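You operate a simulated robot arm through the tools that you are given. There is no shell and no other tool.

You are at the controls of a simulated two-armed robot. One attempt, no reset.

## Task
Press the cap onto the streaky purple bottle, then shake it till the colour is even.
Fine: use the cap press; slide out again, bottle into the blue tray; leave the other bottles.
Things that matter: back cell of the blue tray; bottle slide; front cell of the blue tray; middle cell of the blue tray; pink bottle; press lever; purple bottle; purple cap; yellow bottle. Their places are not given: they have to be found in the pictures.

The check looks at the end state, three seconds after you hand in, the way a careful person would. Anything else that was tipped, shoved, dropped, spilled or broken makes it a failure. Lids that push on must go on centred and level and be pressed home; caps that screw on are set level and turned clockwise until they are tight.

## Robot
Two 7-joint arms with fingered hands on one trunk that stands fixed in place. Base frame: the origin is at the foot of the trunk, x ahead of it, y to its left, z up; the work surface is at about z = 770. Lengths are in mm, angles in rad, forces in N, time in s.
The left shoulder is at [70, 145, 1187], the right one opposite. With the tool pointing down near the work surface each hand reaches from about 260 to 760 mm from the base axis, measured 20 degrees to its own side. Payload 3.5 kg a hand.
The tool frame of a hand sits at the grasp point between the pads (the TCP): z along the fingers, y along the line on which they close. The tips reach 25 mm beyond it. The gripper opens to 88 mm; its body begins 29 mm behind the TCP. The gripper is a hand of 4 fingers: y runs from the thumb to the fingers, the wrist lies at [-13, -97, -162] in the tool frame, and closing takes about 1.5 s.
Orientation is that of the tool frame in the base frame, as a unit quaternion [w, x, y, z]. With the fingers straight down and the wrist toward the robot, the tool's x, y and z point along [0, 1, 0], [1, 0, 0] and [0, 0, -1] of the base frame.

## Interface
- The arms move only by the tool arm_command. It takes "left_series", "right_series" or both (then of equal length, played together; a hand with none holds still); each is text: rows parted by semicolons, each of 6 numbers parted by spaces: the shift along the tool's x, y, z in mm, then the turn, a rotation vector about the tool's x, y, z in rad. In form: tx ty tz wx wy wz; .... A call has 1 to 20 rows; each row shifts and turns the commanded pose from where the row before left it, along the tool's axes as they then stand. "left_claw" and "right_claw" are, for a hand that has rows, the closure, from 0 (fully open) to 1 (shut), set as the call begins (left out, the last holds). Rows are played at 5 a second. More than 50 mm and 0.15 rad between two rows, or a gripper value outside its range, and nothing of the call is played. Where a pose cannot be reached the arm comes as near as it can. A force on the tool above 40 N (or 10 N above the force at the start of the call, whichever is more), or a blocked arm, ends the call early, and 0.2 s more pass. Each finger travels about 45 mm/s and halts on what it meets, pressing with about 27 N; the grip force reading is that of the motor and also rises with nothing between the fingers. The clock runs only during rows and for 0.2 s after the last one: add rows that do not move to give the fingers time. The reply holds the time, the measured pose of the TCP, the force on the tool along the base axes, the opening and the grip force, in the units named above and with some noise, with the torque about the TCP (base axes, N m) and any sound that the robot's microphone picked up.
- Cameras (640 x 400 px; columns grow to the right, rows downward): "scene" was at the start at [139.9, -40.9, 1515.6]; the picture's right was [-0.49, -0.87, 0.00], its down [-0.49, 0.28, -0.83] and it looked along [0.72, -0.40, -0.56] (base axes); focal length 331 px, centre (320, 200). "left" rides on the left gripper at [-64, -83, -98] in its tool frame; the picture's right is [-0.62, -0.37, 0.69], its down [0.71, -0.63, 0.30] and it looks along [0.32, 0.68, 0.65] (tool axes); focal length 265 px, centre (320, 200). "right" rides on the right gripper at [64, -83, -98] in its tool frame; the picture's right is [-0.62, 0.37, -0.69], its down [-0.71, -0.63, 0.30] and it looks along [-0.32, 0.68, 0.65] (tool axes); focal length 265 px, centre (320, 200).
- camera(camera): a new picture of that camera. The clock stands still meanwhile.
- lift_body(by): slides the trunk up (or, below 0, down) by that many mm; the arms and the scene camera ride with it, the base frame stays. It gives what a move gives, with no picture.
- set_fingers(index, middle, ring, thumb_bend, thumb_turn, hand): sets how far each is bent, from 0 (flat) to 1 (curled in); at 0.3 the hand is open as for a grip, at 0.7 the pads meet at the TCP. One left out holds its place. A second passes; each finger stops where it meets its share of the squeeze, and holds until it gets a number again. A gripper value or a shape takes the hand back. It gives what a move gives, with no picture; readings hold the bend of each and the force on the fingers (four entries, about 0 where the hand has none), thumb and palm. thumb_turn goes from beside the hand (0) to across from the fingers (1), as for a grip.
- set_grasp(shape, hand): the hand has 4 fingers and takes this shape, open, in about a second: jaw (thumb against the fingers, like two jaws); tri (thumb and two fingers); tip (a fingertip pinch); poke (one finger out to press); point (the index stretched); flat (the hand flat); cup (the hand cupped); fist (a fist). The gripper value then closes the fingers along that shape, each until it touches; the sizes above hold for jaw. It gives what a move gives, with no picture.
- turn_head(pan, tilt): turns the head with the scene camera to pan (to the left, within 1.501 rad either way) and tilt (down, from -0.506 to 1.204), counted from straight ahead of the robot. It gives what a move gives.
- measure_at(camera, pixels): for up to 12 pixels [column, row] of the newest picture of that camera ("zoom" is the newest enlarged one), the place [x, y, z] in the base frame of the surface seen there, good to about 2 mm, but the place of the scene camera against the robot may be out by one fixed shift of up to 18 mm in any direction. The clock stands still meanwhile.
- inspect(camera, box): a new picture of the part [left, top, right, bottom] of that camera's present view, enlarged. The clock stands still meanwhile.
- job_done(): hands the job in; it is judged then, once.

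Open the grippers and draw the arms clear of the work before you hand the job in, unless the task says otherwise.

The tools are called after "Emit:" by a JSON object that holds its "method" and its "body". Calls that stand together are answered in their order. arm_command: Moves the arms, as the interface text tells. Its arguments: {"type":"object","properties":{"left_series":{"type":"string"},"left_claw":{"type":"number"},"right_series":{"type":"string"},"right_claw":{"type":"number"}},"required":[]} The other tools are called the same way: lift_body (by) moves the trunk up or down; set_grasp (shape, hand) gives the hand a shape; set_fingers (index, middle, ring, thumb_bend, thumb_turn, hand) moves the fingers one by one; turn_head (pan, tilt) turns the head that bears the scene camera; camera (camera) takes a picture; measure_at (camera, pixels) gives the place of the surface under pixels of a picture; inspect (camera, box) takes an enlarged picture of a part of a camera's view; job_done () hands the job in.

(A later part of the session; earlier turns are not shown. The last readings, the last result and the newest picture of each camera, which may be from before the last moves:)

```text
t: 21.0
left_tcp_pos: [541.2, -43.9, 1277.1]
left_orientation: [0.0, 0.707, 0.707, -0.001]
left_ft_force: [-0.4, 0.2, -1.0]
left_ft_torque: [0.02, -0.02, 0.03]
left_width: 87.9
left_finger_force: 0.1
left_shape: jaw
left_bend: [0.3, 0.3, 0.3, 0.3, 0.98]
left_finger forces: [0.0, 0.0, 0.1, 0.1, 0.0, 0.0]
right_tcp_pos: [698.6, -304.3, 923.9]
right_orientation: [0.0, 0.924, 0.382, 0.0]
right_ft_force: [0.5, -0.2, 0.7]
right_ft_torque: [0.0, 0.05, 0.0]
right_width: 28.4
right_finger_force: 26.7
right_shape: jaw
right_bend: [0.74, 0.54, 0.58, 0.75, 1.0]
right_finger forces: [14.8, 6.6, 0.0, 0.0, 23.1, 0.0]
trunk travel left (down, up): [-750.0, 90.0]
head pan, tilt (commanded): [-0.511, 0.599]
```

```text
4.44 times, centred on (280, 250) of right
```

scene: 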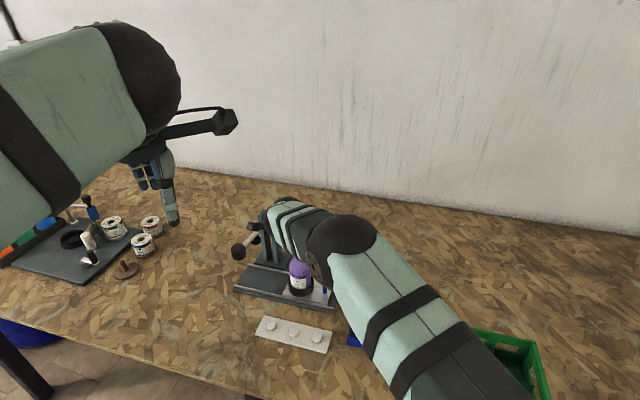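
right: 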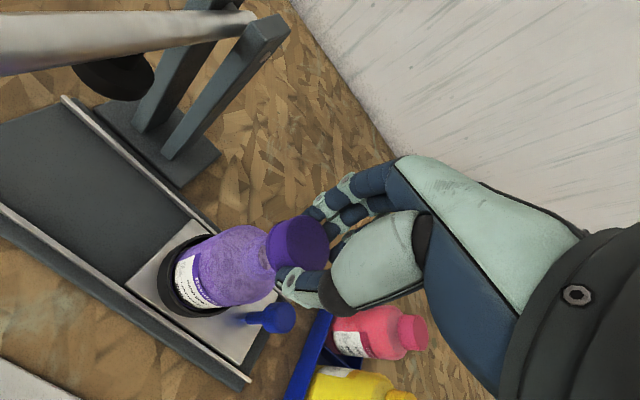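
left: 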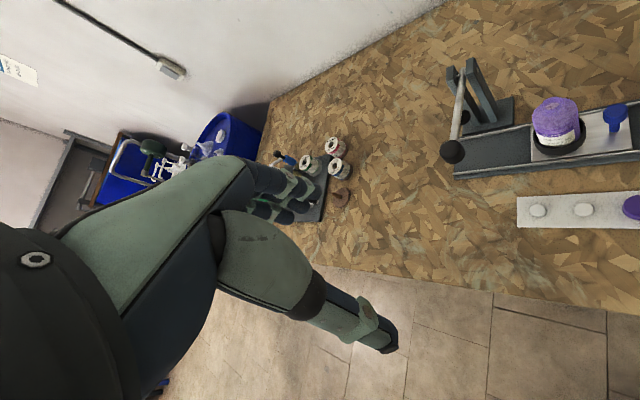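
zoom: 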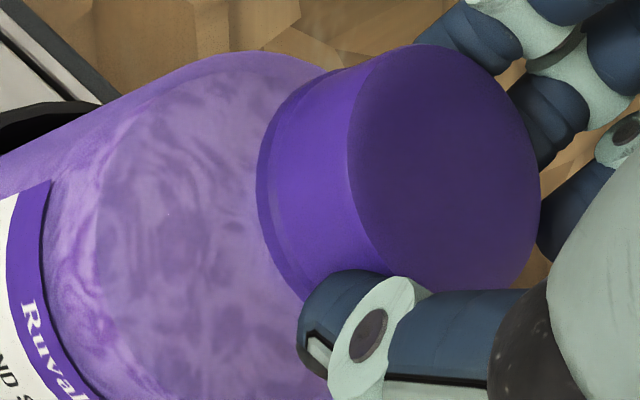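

Still no contact; the cap is about 8 mm down over the neck. I keep lowering in 1 mm steps.

Emit:
{"method": "arm_command", "body": {"right_series": "0 0 1 0 0 0; 0 0 1 0 0 0; 0 0 0 0 0 0"}}

Emit:
{"method": "arm_command", "body": {"right_series": "0 0 1 0 0 0; 0 0 0 0 0 0"}}

Emit:
{"method": "arm_command", "body": {"right_series": "0 0 1 0 0 0; 0 0 0 0 0 0"}}

```text
t: 21.8
left_tcp_pos: [540.1, -45.4, 1276.8]
left_orientation: [0.0, 0.707, 0.707, 0.0]
left_ft_force: [-0.4, 0.4, 0.3]
left_ft_torque: [0.0, 0.0, 0.0]
left_width: 87.5
left_finger_force: 0.1
left_shape: jaw
left_bend: [0.3, 0.3, 0.3, 0.3, 0.98]
left_finger forces: [0.0, 0.0, 0.0, 0.1, 0.0, 0.0]
right_tcp_pos: [697.9, -303.4, 922.4]
right_orientation: [0.0, 0.924, 0.383, 0.0]
right_ft_force: [-0.4, -0.5, 0.0]
right_ft_torque: [-0.02, -0.02, -0.01]
right_width: 28.3
right_finger_force: 26.7
right_shape: jaw
right_bend: [0.74, 0.54, 0.58, 0.75, 1.0]
right_finger forces: [14.8, 6.6, 0.0, 0.0, 23.1, 0.0]
trunk travel left (down, up): [-750.0, 90.0]
head pan, tilt (commanded): [-0.511, 0.599]
```

```text
t: 22.4
left_tcp_pos: [539.5, -44.5, 1278.0]
left_orientation: [0.0, 0.707, 0.707, 0.001]
left_ft_force: [0.6, -0.5, 1.1]
left_ft_torque: [-0.05, 0.02, 0.01]
left_width: 87.4
left_finger_force: 0.1
left_shape: jaw
left_bend: [0.3, 0.3, 0.3, 0.3, 0.98]
left_finger forces: [0.0, 0.1, 0.0, 0.0, 0.0, 0.1]
right_tcp_pos: [699.8, -304.1, 921.9]
right_orientation: [0.0, 0.924, 0.383, 0.0]
right_ft_force: [-0.3, 0.7, 0.5]
right_ft_torque: [-0.01, 0.01, 0.01]
right_width: 28.3
right_finger_force: 27.0
right_shape: jaw
right_bend: [0.74, 0.54, 0.58, 0.75, 1.0]
right_finger forces: [14.9, 6.6, 0.0, 0.1, 23.1, 0.0]
trunk travel left (down, up): [-750.0, 90.0]
head pan, tilt (commanded): [-0.511, 0.599]
```

```text
t: 23.0
left_tcp_pos: [540.4, -43.3, 1276.9]
left_orientation: [0.0, 0.707, 0.707, -0.001]
left_ft_force: [0.2, -0.1, 0.3]
left_ft_torque: [0.0, 0.03, -0.04]
left_width: 87.6
left_finger_force: 0.1
left_shape: jaw
left_bend: [0.3, 0.3, 0.3, 0.3, 0.98]
left_finger forces: [0.0, 0.0, 0.1, 0.1, 0.0, 0.0]
right_tcp_pos: [698.4, -305.3, 921.9]
right_orientation: [0.0, 0.924, 0.383, 0.0]
right_ft_force: [-0.3, -0.3, -0.4]
right_ft_torque: [0.02, 0.01, 0.01]
right_width: 28.4
right_finger_force: 26.5
right_shape: jaw
right_bend: [0.74, 0.54, 0.58, 0.75, 1.0]
right_finger forces: [14.8, 6.6, 0.1, 0.0, 23.2, 0.0]
trunk travel left (down, up): [-750.0, 90.0]
head pan, tilt (commanded): [-0.511, 0.599]
```

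Force is still nil at TCP z≈921. Two more millimetres, then a picture.

Emit:
{"method": "arm_command", "body": {"right_series": "0 0 1 0 0 0; 0 0 1 0 0 0; 0 0 0 0 0 0"}}

Emit:
{"method": "inspect", "body": {"camera": "right", "box": [220, 205, 340, 295]}}

```text
t: 23.8
left_tcp_pos: [540.6, -44.1, 1277.7]
left_orientation: [0.0, 0.707, 0.707, 0.0]
left_ft_force: [0.4, -0.3, 0.2]
left_ft_torque: [0.0, 0.0, 0.02]
left_width: 87.6
left_finger_force: 0.0
left_shape: jaw
left_bend: [0.3, 0.3, 0.3, 0.3, 0.98]
left_finger forces: [0.1, 0.1, 0.1, 0.0, 0.1, 0.0]
right_tcp_pos: [699.1, -305.5, 919.1]
right_orientation: [0.0, 0.924, 0.383, 0.0]
right_ft_force: [0.2, 0.0, -0.1]
right_ft_torque: [-0.03, 0.01, 0.02]
right_width: 28.3
right_finger_force: 26.7
right_shape: jaw
right_bend: [0.74, 0.54, 0.58, 0.75, 1.0]
right_finger forces: [14.9, 6.6, 0.0, 0.0, 23.0, 0.0]
trunk travel left (down, up): [-750.0, 90.0]
head pan, tilt (commanded): [-0.511, 0.599]
```

```text
4.44 times, centred on (280, 250) of right
```

zoom: 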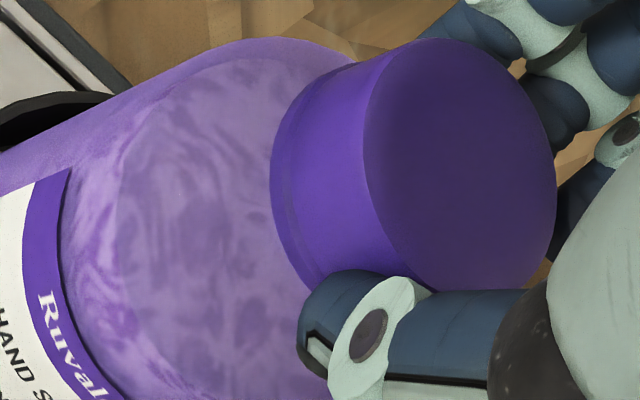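

Relative to the hand the cap has moved about 3 mm up (top-face edge 347→365 px), so it now rests on the neck and stopped descending. I measure its top for level and centring before letting go.

Emit:
{"method": "measure_at", "body": {"camera": "zoom", "pixels": [[460, 170], [375, 180], [548, 180], [450, 50], [470, 275], [400, 90], [520, 100], [530, 250], [410, 240], [300, 200], [280, 190], [150, 110]]}}

```text
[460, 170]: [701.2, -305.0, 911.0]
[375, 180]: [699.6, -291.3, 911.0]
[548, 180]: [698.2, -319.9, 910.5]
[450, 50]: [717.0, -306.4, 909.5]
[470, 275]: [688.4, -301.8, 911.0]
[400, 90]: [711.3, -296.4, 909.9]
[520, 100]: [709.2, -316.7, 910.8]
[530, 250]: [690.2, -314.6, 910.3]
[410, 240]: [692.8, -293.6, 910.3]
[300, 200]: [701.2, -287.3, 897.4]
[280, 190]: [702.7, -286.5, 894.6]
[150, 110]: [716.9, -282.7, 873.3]
```

The cap top is level at z≈910.5 and centred at about (701,-305.5) on the neck. I open the fingers and then rise straight up.

Emit:
{"method": "arm_command", "body": {"right_series": "0 0 0 0 0 0; 0 0 0 0 0 0; 0 0 0 0 0 0; 0 0 0 0 0 0; 0 0 0 0 0 0; 0 0 0 0 0 0", "right_claw": 0.25}}

Emit:
{"method": "camera", "body": {"camera": "right"}}

```text
t: 25.2
left_tcp_pos: [540.0, -44.5, 1277.4]
left_orientation: [0.0, 0.707, 0.707, 0.0]
left_ft_force: [0.0, 0.0, 0.4]
left_ft_torque: [0.02, 0.01, 0.0]
left_width: 87.7
left_finger_force: 0.1
left_shape: jaw
left_bend: [0.3, 0.3, 0.3, 0.3, 0.98]
left_finger forces: [0.0, 0.0, 0.0, 0.0, 0.0, 0.0]
right_tcp_pos: [699.0, -304.9, 919.1]
right_orientation: [0.0, 0.924, 0.383, 0.0]
right_ft_force: [-0.3, -0.3, -1.1]
right_ft_torque: [0.01, -0.03, 0.03]
right_width: 65.8
right_finger_force: 0.0
right_shape: jaw
right_bend: [0.27, 0.36, 0.33, 0.54, 0.99]
right_finger forces: [0.0, 0.1, 0.0, 0.0, 0.0, 0.0]
trunk travel left (down, up): [-750.0, 90.0]
head pan, tilt (commanded): [-0.511, 0.599]
```

```text
taken
```

right: 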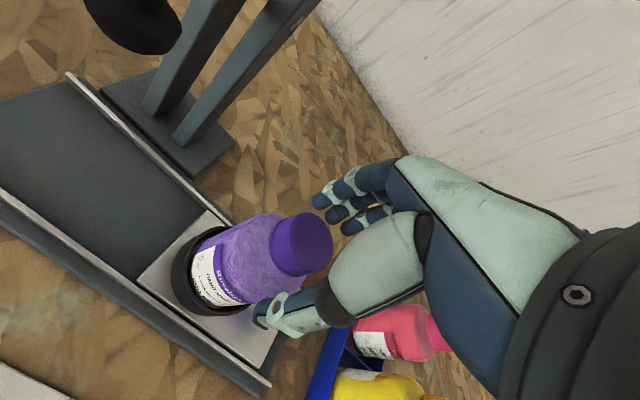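

Cap stays on the neck. I rise 70 mm and pull the hand back to see clearly.

Emit:
{"method": "arm_command", "body": {"right_series": "0 0 -15 0 0 0; 0 0 -25 0 0 0; 0 0 -30 0 0 0; 0 -30 -10 0 0 0; -20 -30 -10 0 0 0; -20 -30 0 0 0 0; -20 -30 0 0 0 0; 0 0 0 0 0 0"}}

Emit:
{"method": "camera", "body": {"camera": "right"}}

Emit:
{"method": "camera", "body": {"camera": "scene"}}

```text
t: 27.0
left_tcp_pos: [540.0, -43.9, 1277.4]
left_orientation: [0.0, 0.707, 0.707, 0.0]
left_ft_force: [0.3, 0.8, -0.4]
left_ft_torque: [0.0, 0.0, 0.04]
left_width: 87.4
left_finger_force: 0.0
left_shape: jaw
left_bend: [0.3, 0.3, 0.3, 0.3, 0.98]
left_finger forces: [0.0, 0.0, 0.0, 0.0, 0.0, 0.0]
right_tcp_pos: [573.7, -262.6, 1008.6]
right_orientation: [0.001, 0.924, 0.382, 0.0]
right_ft_force: [0.6, 0.0, -0.3]
right_ft_torque: [0.01, -0.01, 0.0]
right_width: 65.6
right_finger_force: 0.1
right_shape: jaw
right_bend: [0.27, 0.36, 0.33, 0.54, 0.99]
right_finger forces: [0.0, 0.1, 0.1, 0.0, 0.0, 0.1]
trunk travel left (down, up): [-750.0, 90.0]
head pan, tilt (commanded): [-0.511, 0.599]
```

```text
taken
```

right: 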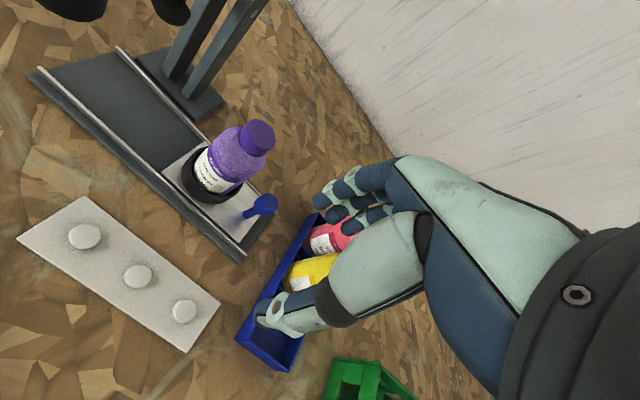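

```text
taken
```

scene: 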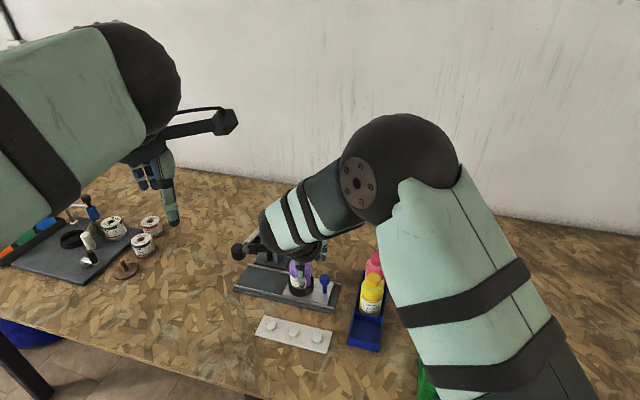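

The cap sits on the neck at (257,138) and the knob is at (265,203). I enlarge to examine the cap seating and the slide geometry.

Emit:
{"method": "inspect", "body": {"camera": "right", "box": [160, 110, 290, 250]}}

Emit:
{"method": "measure_at", "body": {"camera": "right", "pixels": [[267, 200], [258, 200], [274, 203], [266, 195], [240, 243], [198, 138], [118, 49], [36, 80], [65, 90], [150, 80], [252, 135], [170, 10]]}}

```text
2.86 times, centred on (225, 180) of right
```

zoom: 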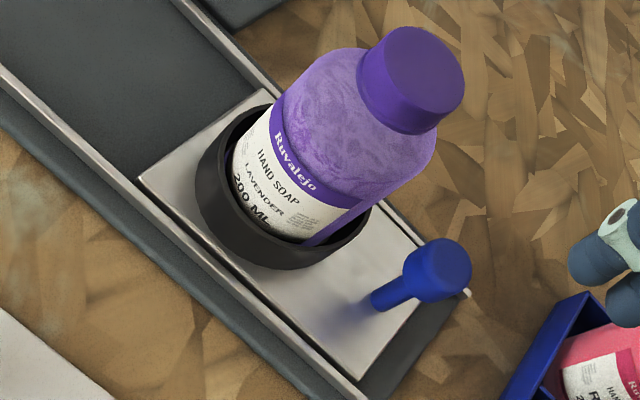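

```text
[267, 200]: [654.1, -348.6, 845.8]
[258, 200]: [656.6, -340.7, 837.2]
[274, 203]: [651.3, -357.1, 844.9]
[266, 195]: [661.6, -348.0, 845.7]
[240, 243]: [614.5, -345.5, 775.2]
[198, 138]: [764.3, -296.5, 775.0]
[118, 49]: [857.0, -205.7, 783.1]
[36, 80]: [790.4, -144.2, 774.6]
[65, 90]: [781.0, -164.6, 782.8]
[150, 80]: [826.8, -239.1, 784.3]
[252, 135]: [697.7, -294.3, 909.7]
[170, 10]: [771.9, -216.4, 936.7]
```

The cap looks level and seated loosely on the neck; the knob head centre is about (653,-351.5,846). I raise and turn the right hand back to the straight-ahead orientation, so its camera bracket stays clear of the lever.

Emit:
{"method": "arm_command", "body": {"right_series": "0 0 -10 0 0 -0.131; 0 0 -10 0 0 -0.131; 0 0 -10 0 0 -0.131; 0 0 -10 0 0 -0.131; 0 0 -10 0 0 -0.131; 0 0 -10 0 0 -0.1304; 0 0 0 0 0 0", "right_claw": 0.42}}

Emit:
{"method": "lift_body", "body": {"by": -80}}

Emit:
{"method": "camera", "body": {"camera": "right"}}

Emit:
{"method": "camera", "body": {"camera": "scene"}}

```text
t: 28.6
left_tcp_pos: [539.6, -43.7, 1277.4]
left_orientation: [0.0, 0.707, 0.708, 0.0]
left_ft_force: [0.7, 0.5, 0.2]
left_ft_torque: [-0.01, -0.01, 0.0]
left_width: 87.9
left_finger_force: 0.1
left_shape: jaw
left_bend: [0.3, 0.3, 0.3, 0.3, 0.98]
left_finger forces: [0.1, 0.0, 0.1, 0.1, 0.0, 0.1]
right_tcp_pos: [570.7, -262.0, 1068.7]
right_orientation: [0.0, 0.706, 0.708, -0.001]
right_ft_force: [1.1, -1.6, -0.4]
right_ft_torque: [0.03, 0.02, -0.01]
right_width: 51.6
right_finger_force: 0.1
right_shape: jaw
right_bend: [0.74, 0.41, 0.38, 0.65, 1.0]
right_finger forces: [0.0, 0.0, 0.0, 0.1, 0.0, 0.1]
trunk travel left (down, up): [-750.0, 90.0]
head pan, tilt (commanded): [-0.511, 0.599]
```

```text
t: 29.8
left_tcp_pos: [540.4, -44.4, 1198.2]
left_orientation: [0.0, 0.708, 0.707, -0.001]
left_ft_force: [0.1, -0.6, 0.1]
left_ft_torque: [0.02, -0.01, 0.01]
left_width: 87.8
left_finger_force: 0.1
left_shape: jaw
left_bend: [0.3, 0.3, 0.3, 0.3, 0.98]
left_finger forces: [0.0, 0.0, 0.0, 0.1, 0.0, 0.0]
right_tcp_pos: [571.4, -262.3, 988.2]
right_orientation: [0.001, 0.707, 0.707, 0.001]
right_ft_force: [-0.1, -0.1, 0.8]
right_ft_torque: [-0.03, 0.0, 0.0]
right_width: 51.5
right_finger_force: 0.1
right_shape: jaw
right_bend: [0.74, 0.41, 0.38, 0.65, 1.0]
right_finger forces: [0.1, 0.1, 0.0, 0.1, 0.1, 0.0]
trunk travel left (down, up): [-670.0, 170.0]
head pan, tilt (commanded): [-0.511, 0.599]
```

```text
taken
```

right: 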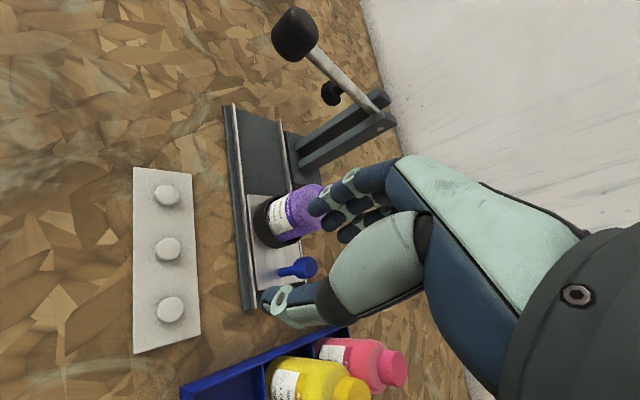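

```text
taken
```

scene: 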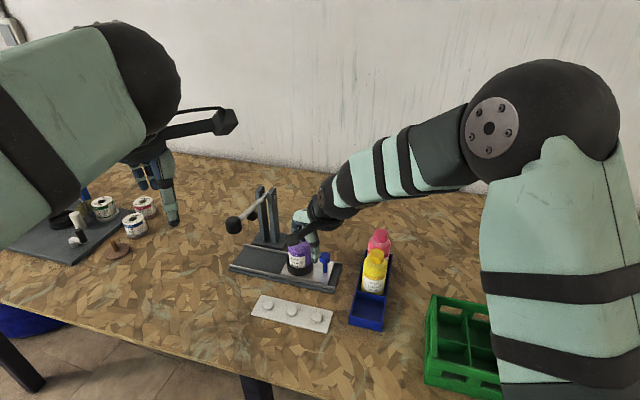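

The hand is at (571,-262,988). I move above the knob, then down to z≈895 for a check.

Emit:
{"method": "arm_command", "body": {"right_series": "-31.2 27.2 0 0 0 0; -31.2 27.2 0 0 0 0; -31.2 27.2 0 0 0 0; 0 0 30 0 0 0; 0 0 30 0 0 0; 0 0 33 0 0 0; 0 0 0 0 0 0"}}

Emit:
{"method": "camera", "body": {"camera": "right"}}

Emit:
{"method": "inspect", "body": {"camera": "scene", "box": [220, 170, 420, 330]}}

```text
t: 31.4
left_tcp_pos: [540.6, -43.3, 1197.7]
left_orientation: [0.0, 0.708, 0.707, 0.001]
left_ft_force: [0.2, -0.2, 0.3]
left_ft_torque: [0.01, -0.03, 0.0]
left_width: 87.6
left_finger_force: 0.0
left_shape: jaw
left_bend: [0.3, 0.3, 0.3, 0.3, 0.98]
left_finger forces: [0.0, 0.0, 0.0, 0.0, 0.0, 0.0]
right_tcp_pos: [654.3, -356.6, 895.9]
right_orientation: [0.0, 0.707, 0.708, 0.0]
right_ft_force: [0.2, 0.5, 0.8]
right_ft_torque: [0.02, -0.01, 0.03]
right_width: 51.5
right_finger_force: 0.2
right_shape: jaw
right_bend: [0.74, 0.41, 0.38, 0.65, 1.0]
right_finger forces: [0.1, 0.1, 0.0, 0.0, 0.0, 0.1]
trunk travel left (down, up): [-670.0, 170.0]
head pan, tilt (commanded): [-0.511, 0.599]
```

```text
taken
```

right: 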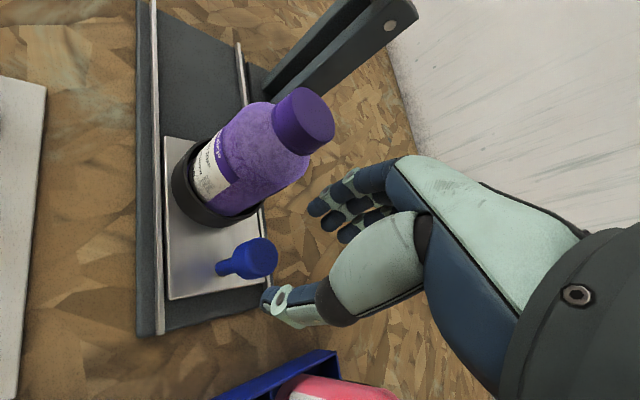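

```text
2.50 times, centred on (320, 250) of scene
```

zoom: 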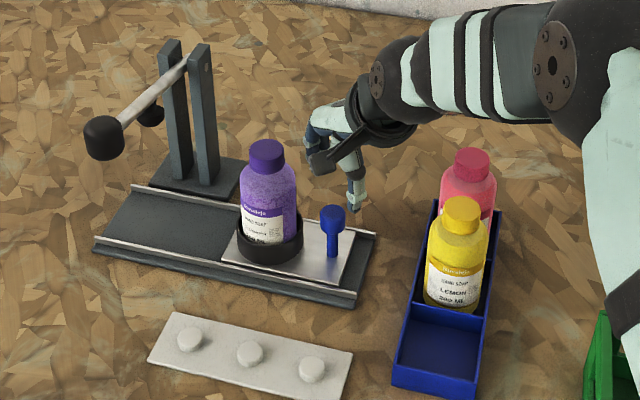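

The knob (260,257) is right where it should be between thumb and fingers, and fingers clear the bottle. I descend 52 mm to straddle the knob.

Emit:
{"method": "arm_command", "body": {"right_series": "0 0 15 0 0 0; 0 0 15 0 0 0; 0 0 12 0 0 0; 0 0 10 0 0 0; 0 0 0 0 0 0"}}

Emit:
{"method": "camera", "body": {"camera": "right"}}

Emit:
{"method": "inspect", "body": {"camera": "scene", "box": [270, 210, 370, 300]}}

```text
t: 32.6
left_tcp_pos: [540.9, -44.3, 1197.4]
left_orientation: [0.0, 0.707, 0.707, 0.001]
left_ft_force: [-0.5, 0.3, 0.4]
left_ft_torque: [0.01, 0.02, 0.01]
left_width: 87.9
left_finger_force: 0.0
left_shape: jaw
left_bend: [0.3, 0.3, 0.3, 0.3, 0.98]
left_finger forces: [0.0, 0.0, 0.0, 0.0, 0.1, 0.0]
right_tcp_pos: [651.9, -354.3, 844.5]
right_orientation: [-0.001, 0.707, 0.707, 0.0]
right_ft_force: [-0.1, 0.1, -0.6]
right_ft_torque: [0.0, -0.02, -0.01]
right_width: 51.5
right_finger_force: 0.1
right_shape: jaw
right_bend: [0.74, 0.41, 0.38, 0.65, 1.0]
right_finger forces: [0.1, 0.0, 0.0, 0.0, 0.0, 0.0]
trunk travel left (down, up): [-670.0, 170.0]
head pan, tilt (commanded): [-0.511, 0.599]
```

```text
taken
```

right: 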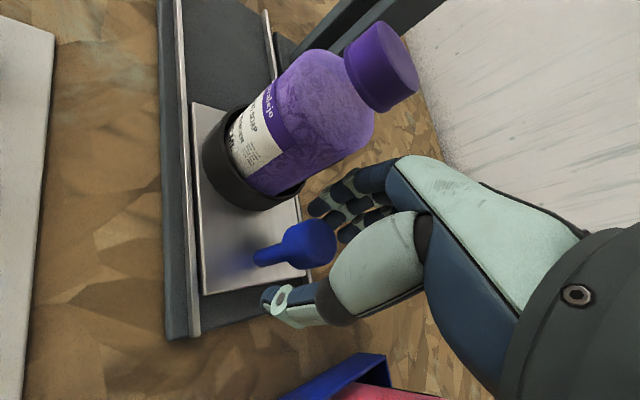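

```text
4.44 times, centred on (320, 255) of scene
```

zoom: 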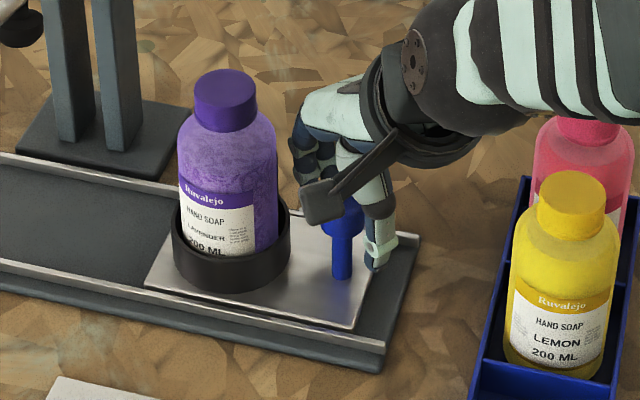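

The hand straddles the knob with the bottle clear. I close the fingers on the knob.

Emit:
{"method": "arm_command", "body": {"right_series": "0 0 0 0 0 0; 0 0 0 0 0 0; 0 0 0 0 0 0; 0 0 0 0 0 0; 0 0 0 0 0 0; 0 0 0 0 0 0; 0 0 0 0 0 0", "right_claw": 0.9}}

Emit:
{"method": "camera", "body": {"camera": "right"}}

```text
t: 34.2
left_tcp_pos: [541.3, -44.0, 1196.9]
left_orientation: [0.0, 0.707, 0.707, 0.0]
left_ft_force: [0.3, 0.3, 0.9]
left_ft_torque: [0.0, -0.01, 0.03]
left_width: 87.8
left_finger_force: 0.1
left_shape: jaw
left_bend: [0.3, 0.3, 0.3, 0.3, 0.98]
left_finger forces: [0.1, 0.0, 0.0, 0.0, 0.0, 0.0]
right_tcp_pos: [651.7, -355.7, 843.8]
right_orientation: [-0.001, 0.707, 0.707, 0.0]
right_ft_force: [-4.1, 0.3, -3.9]
right_ft_torque: [-0.03, 0.1, 0.0]
right_width: 17.1
right_finger_force: 27.4
right_shape: jaw
right_bend: [0.73, 0.64, 0.68, 0.75, 1.0]
right_finger forces: [15.2, 5.4, 0.1, 0.0, 25.1, 0.0]
trunk travel left (down, up): [-670.0, 170.0]
head pan, tilt (commanded): [-0.511, 0.599]
```

```text
taken
```

right: 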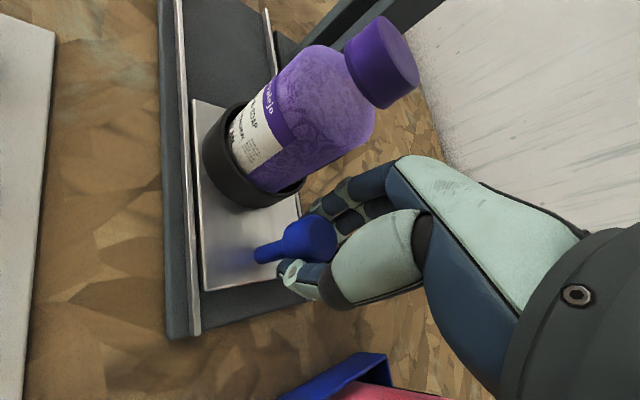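

The knob is gripped (thumb 25 N, index 15 N). I slide gently along (0.707,0.707) by 30 mm first and watch the force.

Emit:
{"method": "arm_command", "body": {"right_series": "1.77 1.77 0 0 0 0; 3.54 3.54 0 0 0 0; 3.54 3.54 0 0 0 0; 3.54 3.54 0 0 0 0; 3.54 3.54 0 0 0 0; 3.54 3.54 0 0 0 0; 1.77 1.77 0 0 0 0; 0 0 0 0 0 0"}}

Emit:
{"method": "inspect", "body": {"camera": "scene", "box": [220, 170, 420, 330]}}

```text
t: 36.0
left_tcp_pos: [541.6, -43.1, 1197.2]
left_orientation: [0.0, 0.707, 0.708, 0.0]
left_ft_force: [-0.2, -0.5, 0.0]
left_ft_torque: [-0.01, 0.02, -0.03]
left_width: 87.8
left_finger_force: 0.0
left_shape: jaw
left_bend: [0.3, 0.3, 0.3, 0.3, 0.98]
left_finger forces: [0.0, 0.0, 0.1, 0.0, 0.0, 0.0]
right_tcp_pos: [674.2, -334.6, 843.4]
right_orientation: [-0.001, 0.707, 0.707, -0.001]
right_ft_force: [-2.7, 3.5, -5.1]
right_ft_torque: [0.04, 0.14, 0.01]
right_width: 16.6
right_finger_force: 27.0
right_shape: jaw
right_bend: [0.73, 0.65, 0.68, 0.75, 1.0]
right_finger forces: [15.0, 5.0, 0.1, 0.0, 24.2, 0.0]
trunk travel left (down, up): [-670.0, 170.0]
head pan, tilt (commanded): [-0.511, 0.599]
```

```text
2.50 times, centred on (320, 250) of scene
```

zoom: 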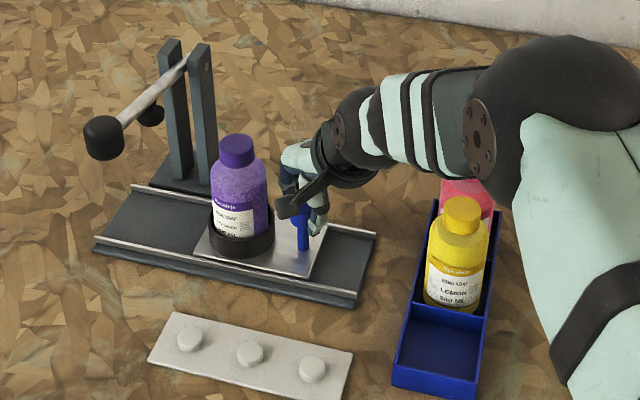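

The slide and bottle moved together, forces only a few newtons. I continue 45 mm.

Emit:
{"method": "arm_command", "body": {"right_series": "1.77 1.77 0 0 0 0; 3.54 3.54 0 0 0 0; 3.54 3.54 0 0 0 0; 3.54 3.54 0 0 0 0; 3.54 3.54 0 0 0 0; 3.54 3.54 0 0 0 0; 3.54 3.54 0 0 0 0; 3.54 3.54 0 0 0 0; 3.54 3.54 0 0 0 0; 1.77 1.77 0 0 0 0; 0 0 0 0 0 0"}}

Emit:
{"method": "inspect", "body": {"camera": "scene", "box": [220, 170, 420, 330]}}

Emit:
{"method": "camera", "body": {"camera": "right"}}

```text
t: 38.4
left_tcp_pos: [540.7, -44.3, 1197.0]
left_orientation: [0.0, 0.707, 0.707, -0.001]
left_ft_force: [0.4, 0.4, 0.3]
left_ft_torque: [0.03, 0.0, 0.0]
left_width: 87.7
left_finger_force: 0.0
left_shape: jaw
left_bend: [0.3, 0.3, 0.3, 0.3, 0.98]
left_finger forces: [0.0, 0.0, 0.0, 0.0, 0.1, 0.0]
right_tcp_pos: [704.5, -302.5, 842.2]
right_orientation: [-0.001, 0.707, 0.707, 0.001]
right_ft_force: [-3.8, 2.5, -4.6]
right_ft_torque: [0.03, 0.15, -0.02]
right_width: 16.7
right_finger_force: 26.8
right_shape: jaw
right_bend: [0.73, 0.65, 0.68, 0.75, 1.0]
right_finger forces: [14.8, 5.2, 0.1, 0.0, 23.8, 0.0]
trunk travel left (down, up): [-670.0, 170.0]
head pan, tilt (commanded): [-0.511, 0.599]
```

```text
2.50 times, centred on (320, 250) of scene
```

zoom: 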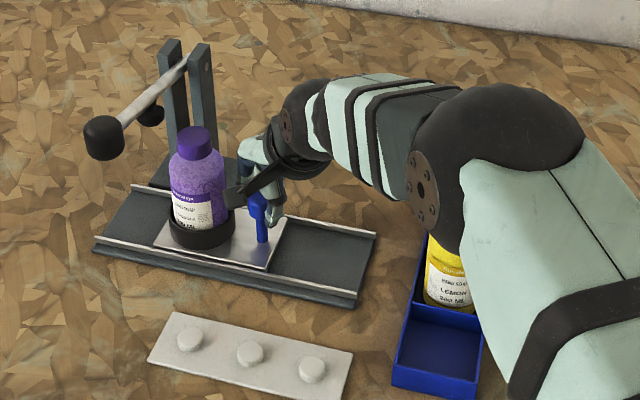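

```text
taken
```

right: 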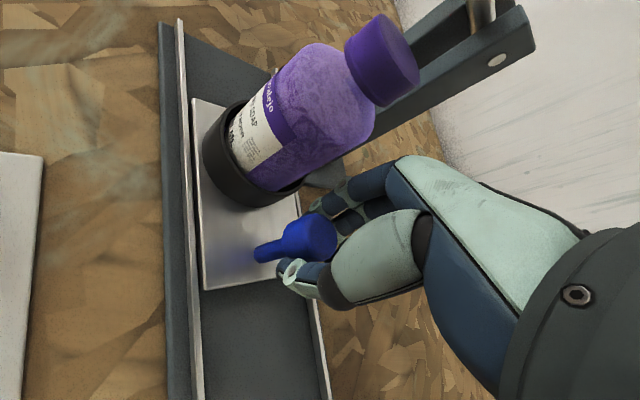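

About 75 mm travelled; around 36 mm remain to the pad axis. I continue 25 mm, then go slowly.

Emit:
{"method": "arm_command", "body": {"right_series": "1.77 1.77 0 0 0 0; 3.54 3.54 0 0 0 0; 3.54 3.54 0 0 0 0; 3.54 3.54 0 0 0 0; 3.54 3.54 0 0 0 0; 1.77 1.77 0 0 0 0; 0 0 0 0 0 0"}}

Emit:
{"method": "inspect", "body": {"camera": "scene", "box": [220, 170, 340, 300]}}

Emit:
{"method": "camera", "body": {"camera": "left"}}

```text
t: 40.0
left_tcp_pos: [541.7, -42.6, 1196.7]
left_orientation: [-0.001, 0.707, 0.707, 0.0]
left_ft_force: [-0.1, -0.2, 0.0]
left_ft_torque: [-0.02, 0.0, 0.01]
left_width: 87.3
left_finger_force: 0.1
left_shape: jaw
left_bend: [0.3, 0.3, 0.3, 0.3, 0.98]
left_finger forces: [0.0, 0.0, 0.0, 0.0, 0.0, 0.0]
right_tcp_pos: [723.2, -284.2, 842.6]
right_orientation: [0.0, 0.707, 0.707, 0.0]
right_ft_force: [-2.2, 2.6, -5.9]
right_ft_torque: [0.02, 0.1, -0.02]
right_width: 17.0
right_finger_force: 27.4
right_shape: jaw
right_bend: [0.73, 0.65, 0.68, 0.75, 1.0]
right_finger forces: [15.6, 5.3, 0.0, 0.1, 23.9, 0.0]
trunk travel left (down, up): [-670.0, 170.0]
head pan, tilt (commanded): [-0.511, 0.599]
```

```text
3.08 times, centred on (280, 235) of scene
```

zoom: 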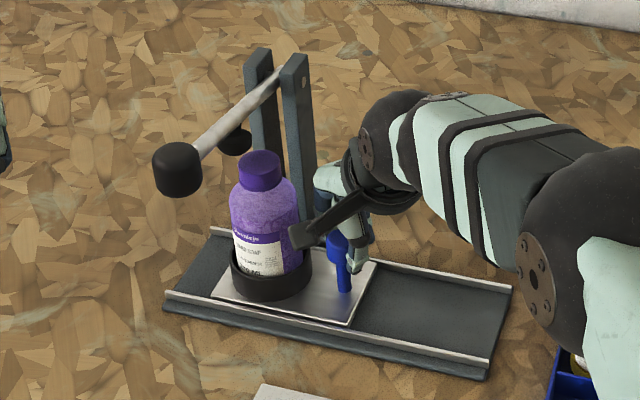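

```text
taken
```

left: 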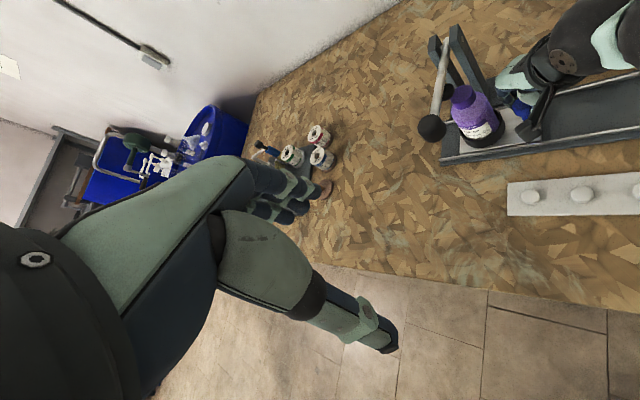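

The pad (235,142) and cap (260,172) are nearly lined up. I look through the left camera to measure pad and cap positions.

Emit:
{"method": "inspect", "body": {"camera": "left", "box": [400, 20, 540, 160]}}

```text
2.86 times, centred on (470, 90) of left
```

zoom: 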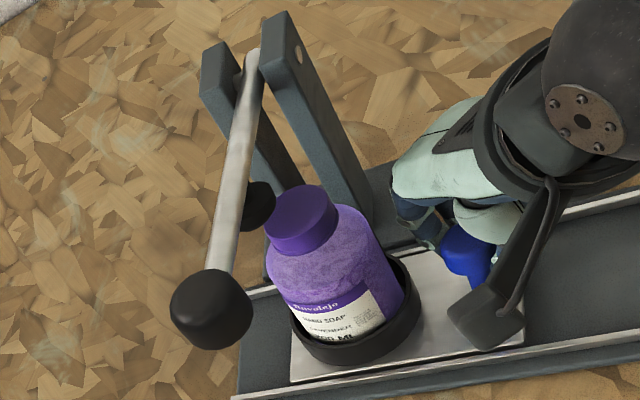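

Emit:
{"method": "measure_at", "body": {"camera": "zoom", "pixels": [[300, 212], [275, 225], [328, 208], [260, 205], [270, 195], [262, 225], [250, 225], [228, 230], [245, 130], [210, 300], [215, 60], [280, 40]]}}

Emit:
{"method": "measure_at", "body": {"camera": "scene", "pixels": [[274, 223], [268, 227], [262, 217], [264, 219], [258, 218], [250, 225], [260, 212], [236, 252], [292, 300], [266, 312]]}}

```text
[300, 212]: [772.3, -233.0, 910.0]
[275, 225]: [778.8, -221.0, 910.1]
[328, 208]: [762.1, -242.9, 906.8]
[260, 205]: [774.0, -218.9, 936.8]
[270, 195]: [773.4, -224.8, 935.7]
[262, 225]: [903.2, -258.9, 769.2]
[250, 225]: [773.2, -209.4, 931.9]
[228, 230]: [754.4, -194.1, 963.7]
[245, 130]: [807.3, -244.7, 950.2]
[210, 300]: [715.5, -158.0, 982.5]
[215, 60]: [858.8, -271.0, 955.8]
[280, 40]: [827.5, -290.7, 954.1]
```

```text
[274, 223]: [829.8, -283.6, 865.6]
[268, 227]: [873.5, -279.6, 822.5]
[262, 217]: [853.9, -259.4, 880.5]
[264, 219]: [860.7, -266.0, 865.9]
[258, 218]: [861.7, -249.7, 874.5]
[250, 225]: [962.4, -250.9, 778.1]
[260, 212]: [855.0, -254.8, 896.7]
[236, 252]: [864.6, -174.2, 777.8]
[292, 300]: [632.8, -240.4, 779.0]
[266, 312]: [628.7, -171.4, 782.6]
```

Cap centre is now about s=205 along the slide while the lever rod plane is at about s≈221–223, so some 16–18 mm remain. I go 12 mm more in small steps.

Emit:
{"method": "arm_command", "body": {"right_series": "1.77 1.77 0 0 0 0; 2.12 2.12 0 0 0 0; 2.12 2.12 0 0 0 0; 2.12 2.12 0 0 0 0; 0.35 0.35 0 0 0 0; 0 0 0 0 0 0"}}

Emit:
{"method": "inspect", "body": {"camera": "left", "box": [400, 20, 540, 160]}}

Emit:
{"method": "inspect", "body": {"camera": "scene", "box": [230, 190, 310, 290]}}

```text
t: 41.4
left_tcp_pos: [541.7, -44.1, 1197.9]
left_orientation: [0.0, 0.708, 0.706, -0.002]
left_ft_force: [0.6, -0.1, -0.5]
left_ft_torque: [-0.03, 0.01, 0.04]
left_width: 87.6
left_finger_force: 0.1
left_shape: jaw
left_bend: [0.3, 0.3, 0.3, 0.3, 0.98]
left_finger forces: [0.0, 0.1, 0.0, 0.0, 0.0, 0.1]
right_tcp_pos: [732.9, -276.5, 842.7]
right_orientation: [0.0, 0.708, 0.706, 0.0]
right_ft_force: [-1.3, 5.5, -4.3]
right_ft_torque: [0.04, 0.1, 0.03]
right_width: 16.6
right_finger_force: 27.0
right_shape: jaw
right_bend: [0.73, 0.72, 0.68, 0.76, 1.0]
right_finger forces: [15.9, 4.6, 0.0, 0.0, 22.5, 0.0]
trunk travel left (down, up): [-670.0, 170.0]
head pan, tilt (commanded): [-0.511, 0.599]
```

```text
2.86 times, centred on (470, 90) of left
```

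zoom: 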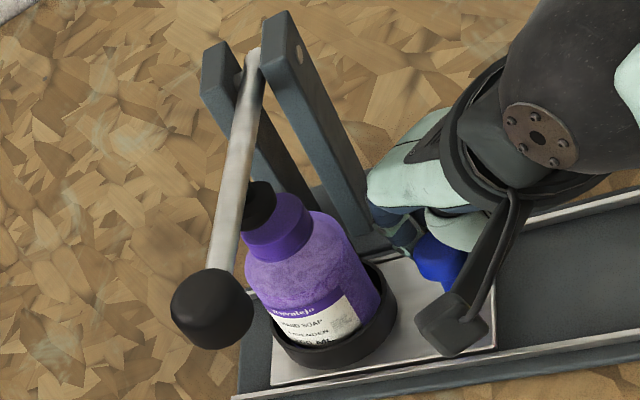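

```text
4.00 times, centred on (270, 240) of scene
```

zoom: 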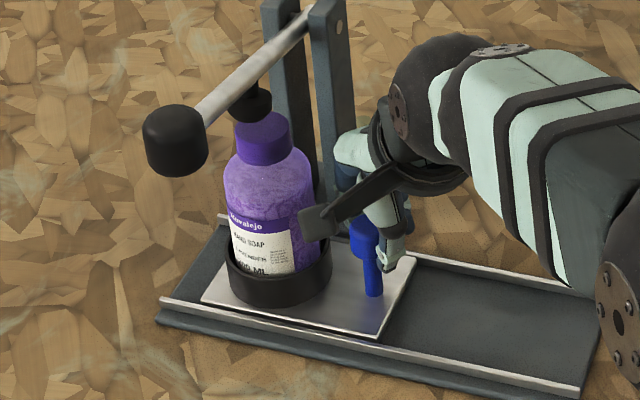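

In the scene picture the pad centre (248,103) is still about 15 enlarged px left of the cap centre (263,135), roughly 9 mm short. I push on in small steps looking for the stop.

Emit:
{"method": "arm_command", "body": {"right_series": "1.42 1.42 0 0 0 0; 1.42 1.42 0 0 0 0; 1.42 1.42 0 0 0 0; 0 0 0 0 0 0"}}

Emit:
{"method": "inspect", "body": {"camera": "scene", "box": [230, 190, 310, 290]}}

```text
t: 42.4
left_tcp_pos: [540.1, -43.2, 1197.6]
left_orientation: [-0.001, 0.707, 0.708, 0.0]
left_ft_force: [0.5, -0.5, 0.0]
left_ft_torque: [-0.01, 0.0, -0.01]
left_width: 87.5
left_finger_force: 0.1
left_shape: jaw
left_bend: [0.3, 0.3, 0.3, 0.3, 0.98]
left_finger forces: [0.0, 0.1, 0.1, 0.0, 0.0, 0.0]
right_tcp_pos: [734.9, -272.8, 843.2]
right_orientation: [-0.001, 0.707, 0.707, 0.0]
right_ft_force: [-4.5, 3.2, -5.1]
right_ft_torque: [0.05, 0.17, 0.01]
right_width: 16.6
right_finger_force: 26.6
right_shape: jaw
right_bend: [0.73, 0.72, 0.68, 0.76, 1.0]
right_finger forces: [15.5, 5.4, 0.1, 0.0, 24.1, 0.0]
trunk travel left (down, up): [-670.0, 170.0]
head pan, tilt (commanded): [-0.511, 0.599]
```

```text
4.00 times, centred on (270, 240) of scene
```

zoom: 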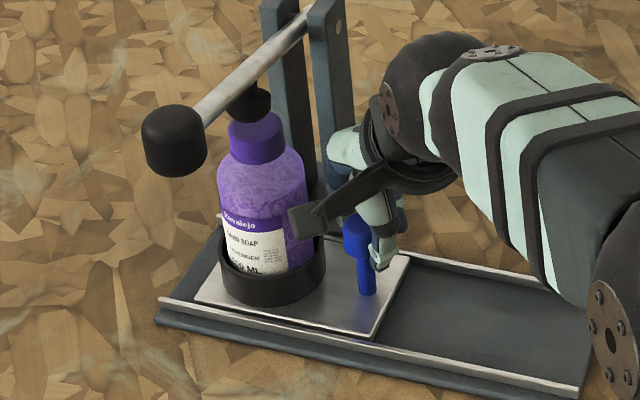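

Cap centre is now about (257,135) against pad (249,103); about 4–5 mm left. I continue in 1.5 mm steps.

Emit:
{"method": "arm_command", "body": {"right_series": "1.06 1.06 0 0 0 0; 1.06 1.06 0 0 0 0; 1.06 1.06 0 0 0 0; 0 0 0 0 0 0"}}

Emit:
{"method": "inspect", "body": {"camera": "scene", "box": [240, 195, 280, 245]}}

Emit:
{"method": "inspect", "body": {"camera": "left", "box": [420, 40, 510, 150]}}

```text
t: 43.4
left_tcp_pos: [539.4, -45.3, 1197.6]
left_orientation: [0.001, 0.707, 0.707, 0.0]
left_ft_force: [-0.4, -0.2, 0.2]
left_ft_torque: [-0.01, 0.03, 0.03]
left_width: 87.6
left_finger_force: 0.1
left_shape: jaw
left_bend: [0.3, 0.3, 0.3, 0.3, 0.98]
left_finger forces: [0.1, 0.1, 0.1, 0.0, 0.0, 0.0]
right_tcp_pos: [736.8, -271.8, 843.2]
right_orientation: [0.0, 0.708, 0.707, -0.001]
right_ft_force: [-13.6, -4.6, -5.6]
right_ft_torque: [-0.09, 0.31, -0.02]
right_width: 16.4
right_finger_force: 27.0
right_shape: jaw
right_bend: [0.73, 0.72, 0.68, 0.75, 1.0]
right_finger forces: [13.5, 8.4, 0.1, 0.0, 29.0, 0.0]
trunk travel left (down, up): [-670.0, 170.0]
head pan, tilt (commanded): [-0.511, 0.599]
```

```text
8.00 times, centred on (260, 220) of scene
```

zoom: 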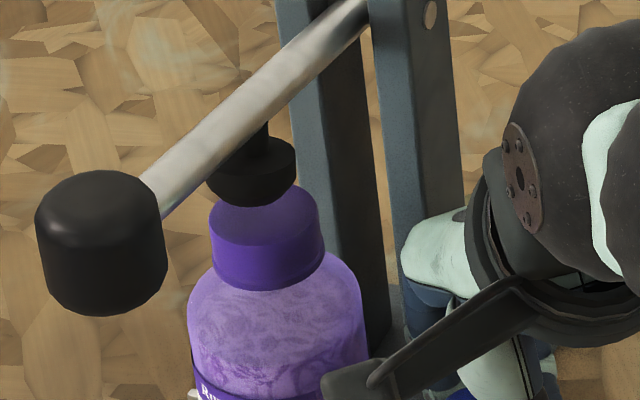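

```text
3.64 times, centred on (465, 95) of left
```

zoom: 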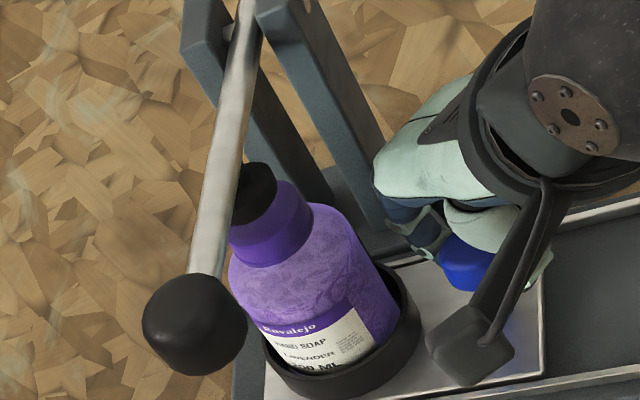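

The force along the slide jumped to about −13 N: the stop is reached. I re-take the scene close-up and measure pad and cap for alignment.

Emit:
{"method": "inspect", "body": {"camera": "scene", "box": [240, 195, 280, 245]}}

Emit:
{"method": "measure_at", "body": {"camera": "zoom", "pixels": [[250, 190], [215, 185], [288, 170], [250, 200], [265, 225], [215, 215], [310, 215], [250, 215], [290, 205], [265, 275], [265, 155], [285, 150]]}}

```text
8.00 times, centred on (260, 220) of scene
```

zoom: 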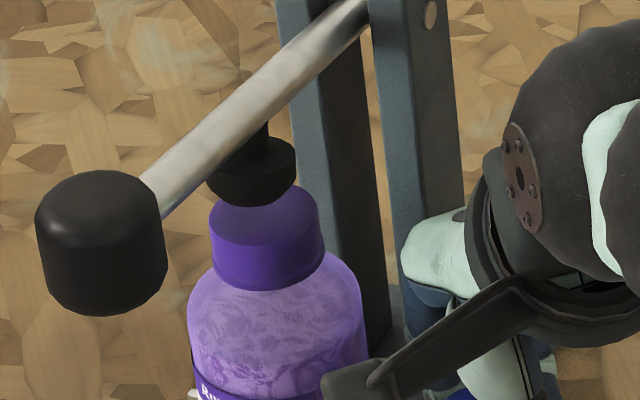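

```text
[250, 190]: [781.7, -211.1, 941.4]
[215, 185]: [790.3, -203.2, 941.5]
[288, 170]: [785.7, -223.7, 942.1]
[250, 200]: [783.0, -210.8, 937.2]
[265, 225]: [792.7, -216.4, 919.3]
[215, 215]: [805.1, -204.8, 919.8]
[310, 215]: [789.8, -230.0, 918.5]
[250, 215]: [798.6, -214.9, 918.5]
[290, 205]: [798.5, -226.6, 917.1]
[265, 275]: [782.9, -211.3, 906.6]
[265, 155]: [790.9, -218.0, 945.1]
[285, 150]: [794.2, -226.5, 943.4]
```

Pad and cap agree within about 2–4 mm and the slide is against its stop. I open the fingers and raise the right hand straight up off the knob.

Emit:
{"method": "arm_command", "body": {"right_series": "0 0 0 0 0 0; 0 0 0 0 0 0; 0 0 0 0 0 0; 0 0 0 0 0 0; 0 0 0 0 0 0; 0 0 -10 0 0 0; 0 0 -20 0 0 0; 0 0 -30 0 0 0; 0 -20 -30 0 0 0; 0 -30 -30 0 0 0; 0 -30 -30 0 0 0; 0 0 0 0 0 0", "right_claw": 0.4}}

Emit:
{"method": "camera", "body": {"camera": "scene"}}

Emit:
{"method": "camera", "body": {"camera": "right"}}

```text
t: 46.0
left_tcp_pos: [542.1, -44.5, 1197.1]
left_orientation: [-0.001, 0.707, 0.707, -0.001]
left_ft_force: [-0.4, -1.0, -0.7]
left_ft_torque: [0.06, 0.03, 0.0]
left_width: 87.6
left_finger_force: 0.1
left_shape: jaw
left_bend: [0.3, 0.3, 0.3, 0.3, 0.98]
left_finger forces: [0.0, 0.1, 0.0, 0.1, 0.1, 0.1]
right_tcp_pos: [659.8, -268.1, 993.9]
right_orientation: [0.0, 0.707, 0.707, 0.0]
right_ft_force: [0.1, 0.3, -0.6]
right_ft_torque: [-0.04, 0.06, 0.01]
right_width: 52.6
right_finger_force: 0.0
right_shape: jaw
right_bend: [0.29, 0.41, 0.37, 0.65, 1.0]
right_finger forces: [0.1, 0.0, 0.0, 0.0, 0.0, 0.0]
trunk travel left (down, up): [-670.0, 170.0]
head pan, tilt (commanded): [-0.511, 0.599]
```

```text
taken
```

scene: 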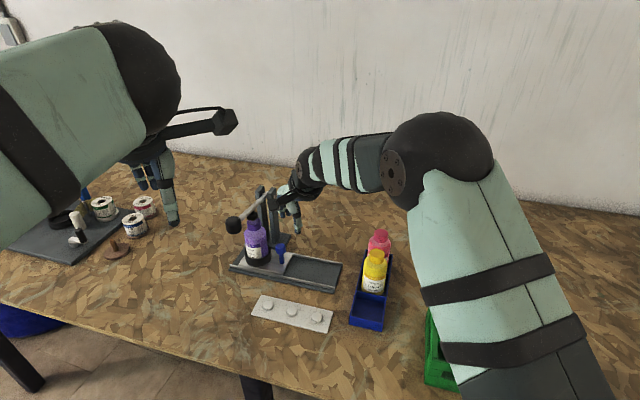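

```text
taken
```

right: 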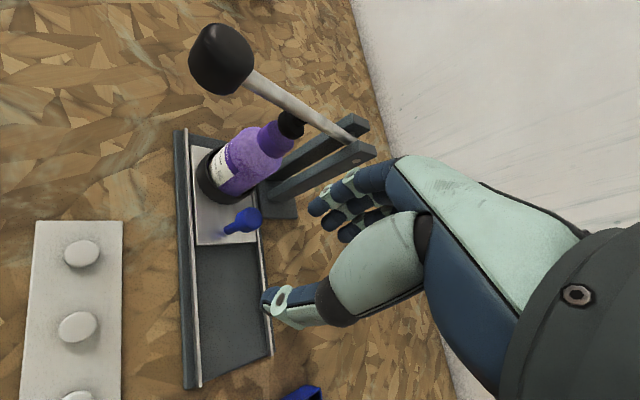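

The hand is clear and the bottle stands under the pad. I enlarge the right view to check alignment and locate the lever ball.

Emit:
{"method": "inspect", "body": {"camera": "right", "box": [180, 10, 390, 220]}}

Emit:
{"method": "measure_at", "body": {"camera": "right", "pixels": [[220, 57], [205, 60], [240, 40], [220, 80], [262, 82], [285, 96], [320, 118], [287, 126], [294, 115], [277, 137], [245, 216], [358, 150]]}}

```text
1.90 times, centred on (285, 115) of right
```

zoom: 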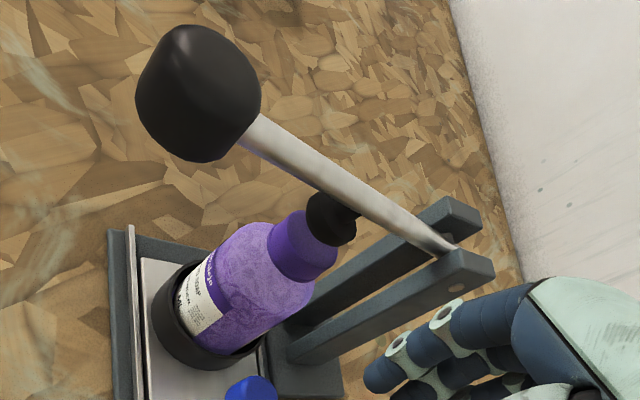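

```text
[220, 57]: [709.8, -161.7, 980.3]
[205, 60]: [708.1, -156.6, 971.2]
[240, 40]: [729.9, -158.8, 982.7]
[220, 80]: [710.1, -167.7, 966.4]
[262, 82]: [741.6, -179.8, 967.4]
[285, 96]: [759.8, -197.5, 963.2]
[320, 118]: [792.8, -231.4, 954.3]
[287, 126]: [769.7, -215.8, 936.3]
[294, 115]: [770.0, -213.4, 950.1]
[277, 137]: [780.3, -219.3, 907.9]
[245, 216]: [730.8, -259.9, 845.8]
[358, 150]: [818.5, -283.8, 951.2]
```

Ball centre works out to about (725,-159,969), lever angle ≈10°, pivot near (843,-281,937). I raise the right hand, turn it so it closes along the slide direction (across the rod), open it fully, and move above the ball.

Emit:
{"method": "arm_command", "body": {"right_series": "0 0 -20 0 0 0; 0 0 -21 0 0 0; 0 0 0 0 0 -0.131; 0 0 0 0 0 -0.131; 0 0 0 0 0 -0.131; 0 0 0 0 0 -0.131; 0 0 0 0 0 -0.131; 0 0 0 0 0 -0.1304; 7.75 30.8 0 0 0 0; 7.75 30.8 0 0 0 0; 7.75 30.8 0 0 0 0; 7.75 30.8 0 0 0 0; 0 0 0 0 0 0", "right_claw": 0}}

Emit:
{"method": "camera", "body": {"camera": "right"}}

Emit:
{"method": "camera", "body": {"camera": "scene"}}

```text
t: 48.8
left_tcp_pos: [541.0, -45.7, 1197.6]
left_orientation: [0.0, 0.707, 0.707, 0.001]
left_ft_force: [0.1, 0.9, -0.5]
left_ft_torque: [0.0, 0.0, 0.0]
left_width: 87.8
left_finger_force: 0.0
left_shape: jaw
left_bend: [0.3, 0.3, 0.3, 0.3, 0.98]
left_finger forces: [0.0, 0.0, 0.0, 0.1, 0.0, 0.0]
right_tcp_pos: [711.7, -170.6, 1034.0]
right_orientation: [-0.001, 0.383, 0.924, 0.0]
right_ft_force: [-0.2, -0.5, 0.5]
right_ft_torque: [0.0, 0.05, -0.04]
right_width: 87.7
right_finger_force: 0.0
right_shape: jaw
right_bend: [0.3, 0.3, 0.3, 0.3, 0.98]
right_finger forces: [0.0, 0.1, 0.0, 0.0, 0.0, 0.0]
right hand out of reach, approached as far as the arm can: row 12
trunk travel left (down, up): [-670.0, 170.0]
head pan, tilt (commanded): [-0.511, 0.599]
```

```text
taken
```

right: 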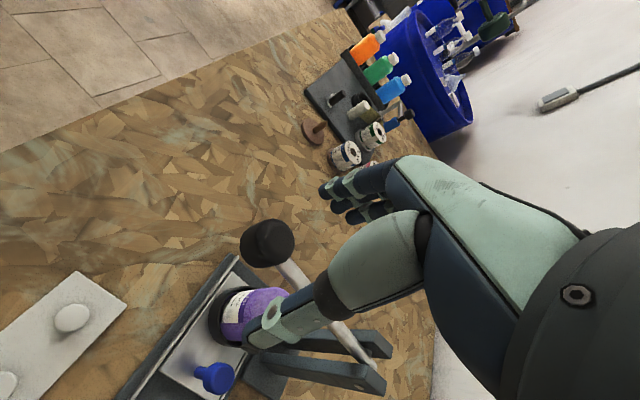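

```text
taken
```

scene: 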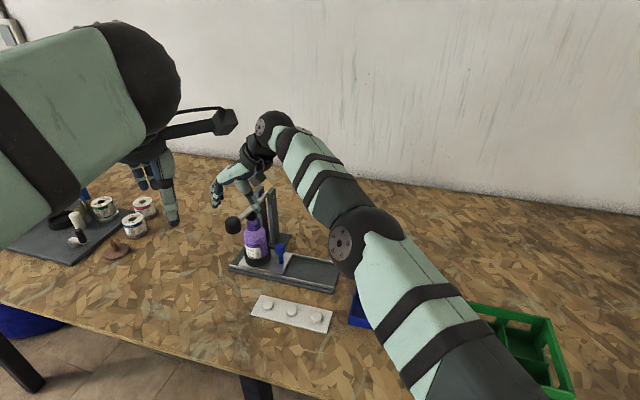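

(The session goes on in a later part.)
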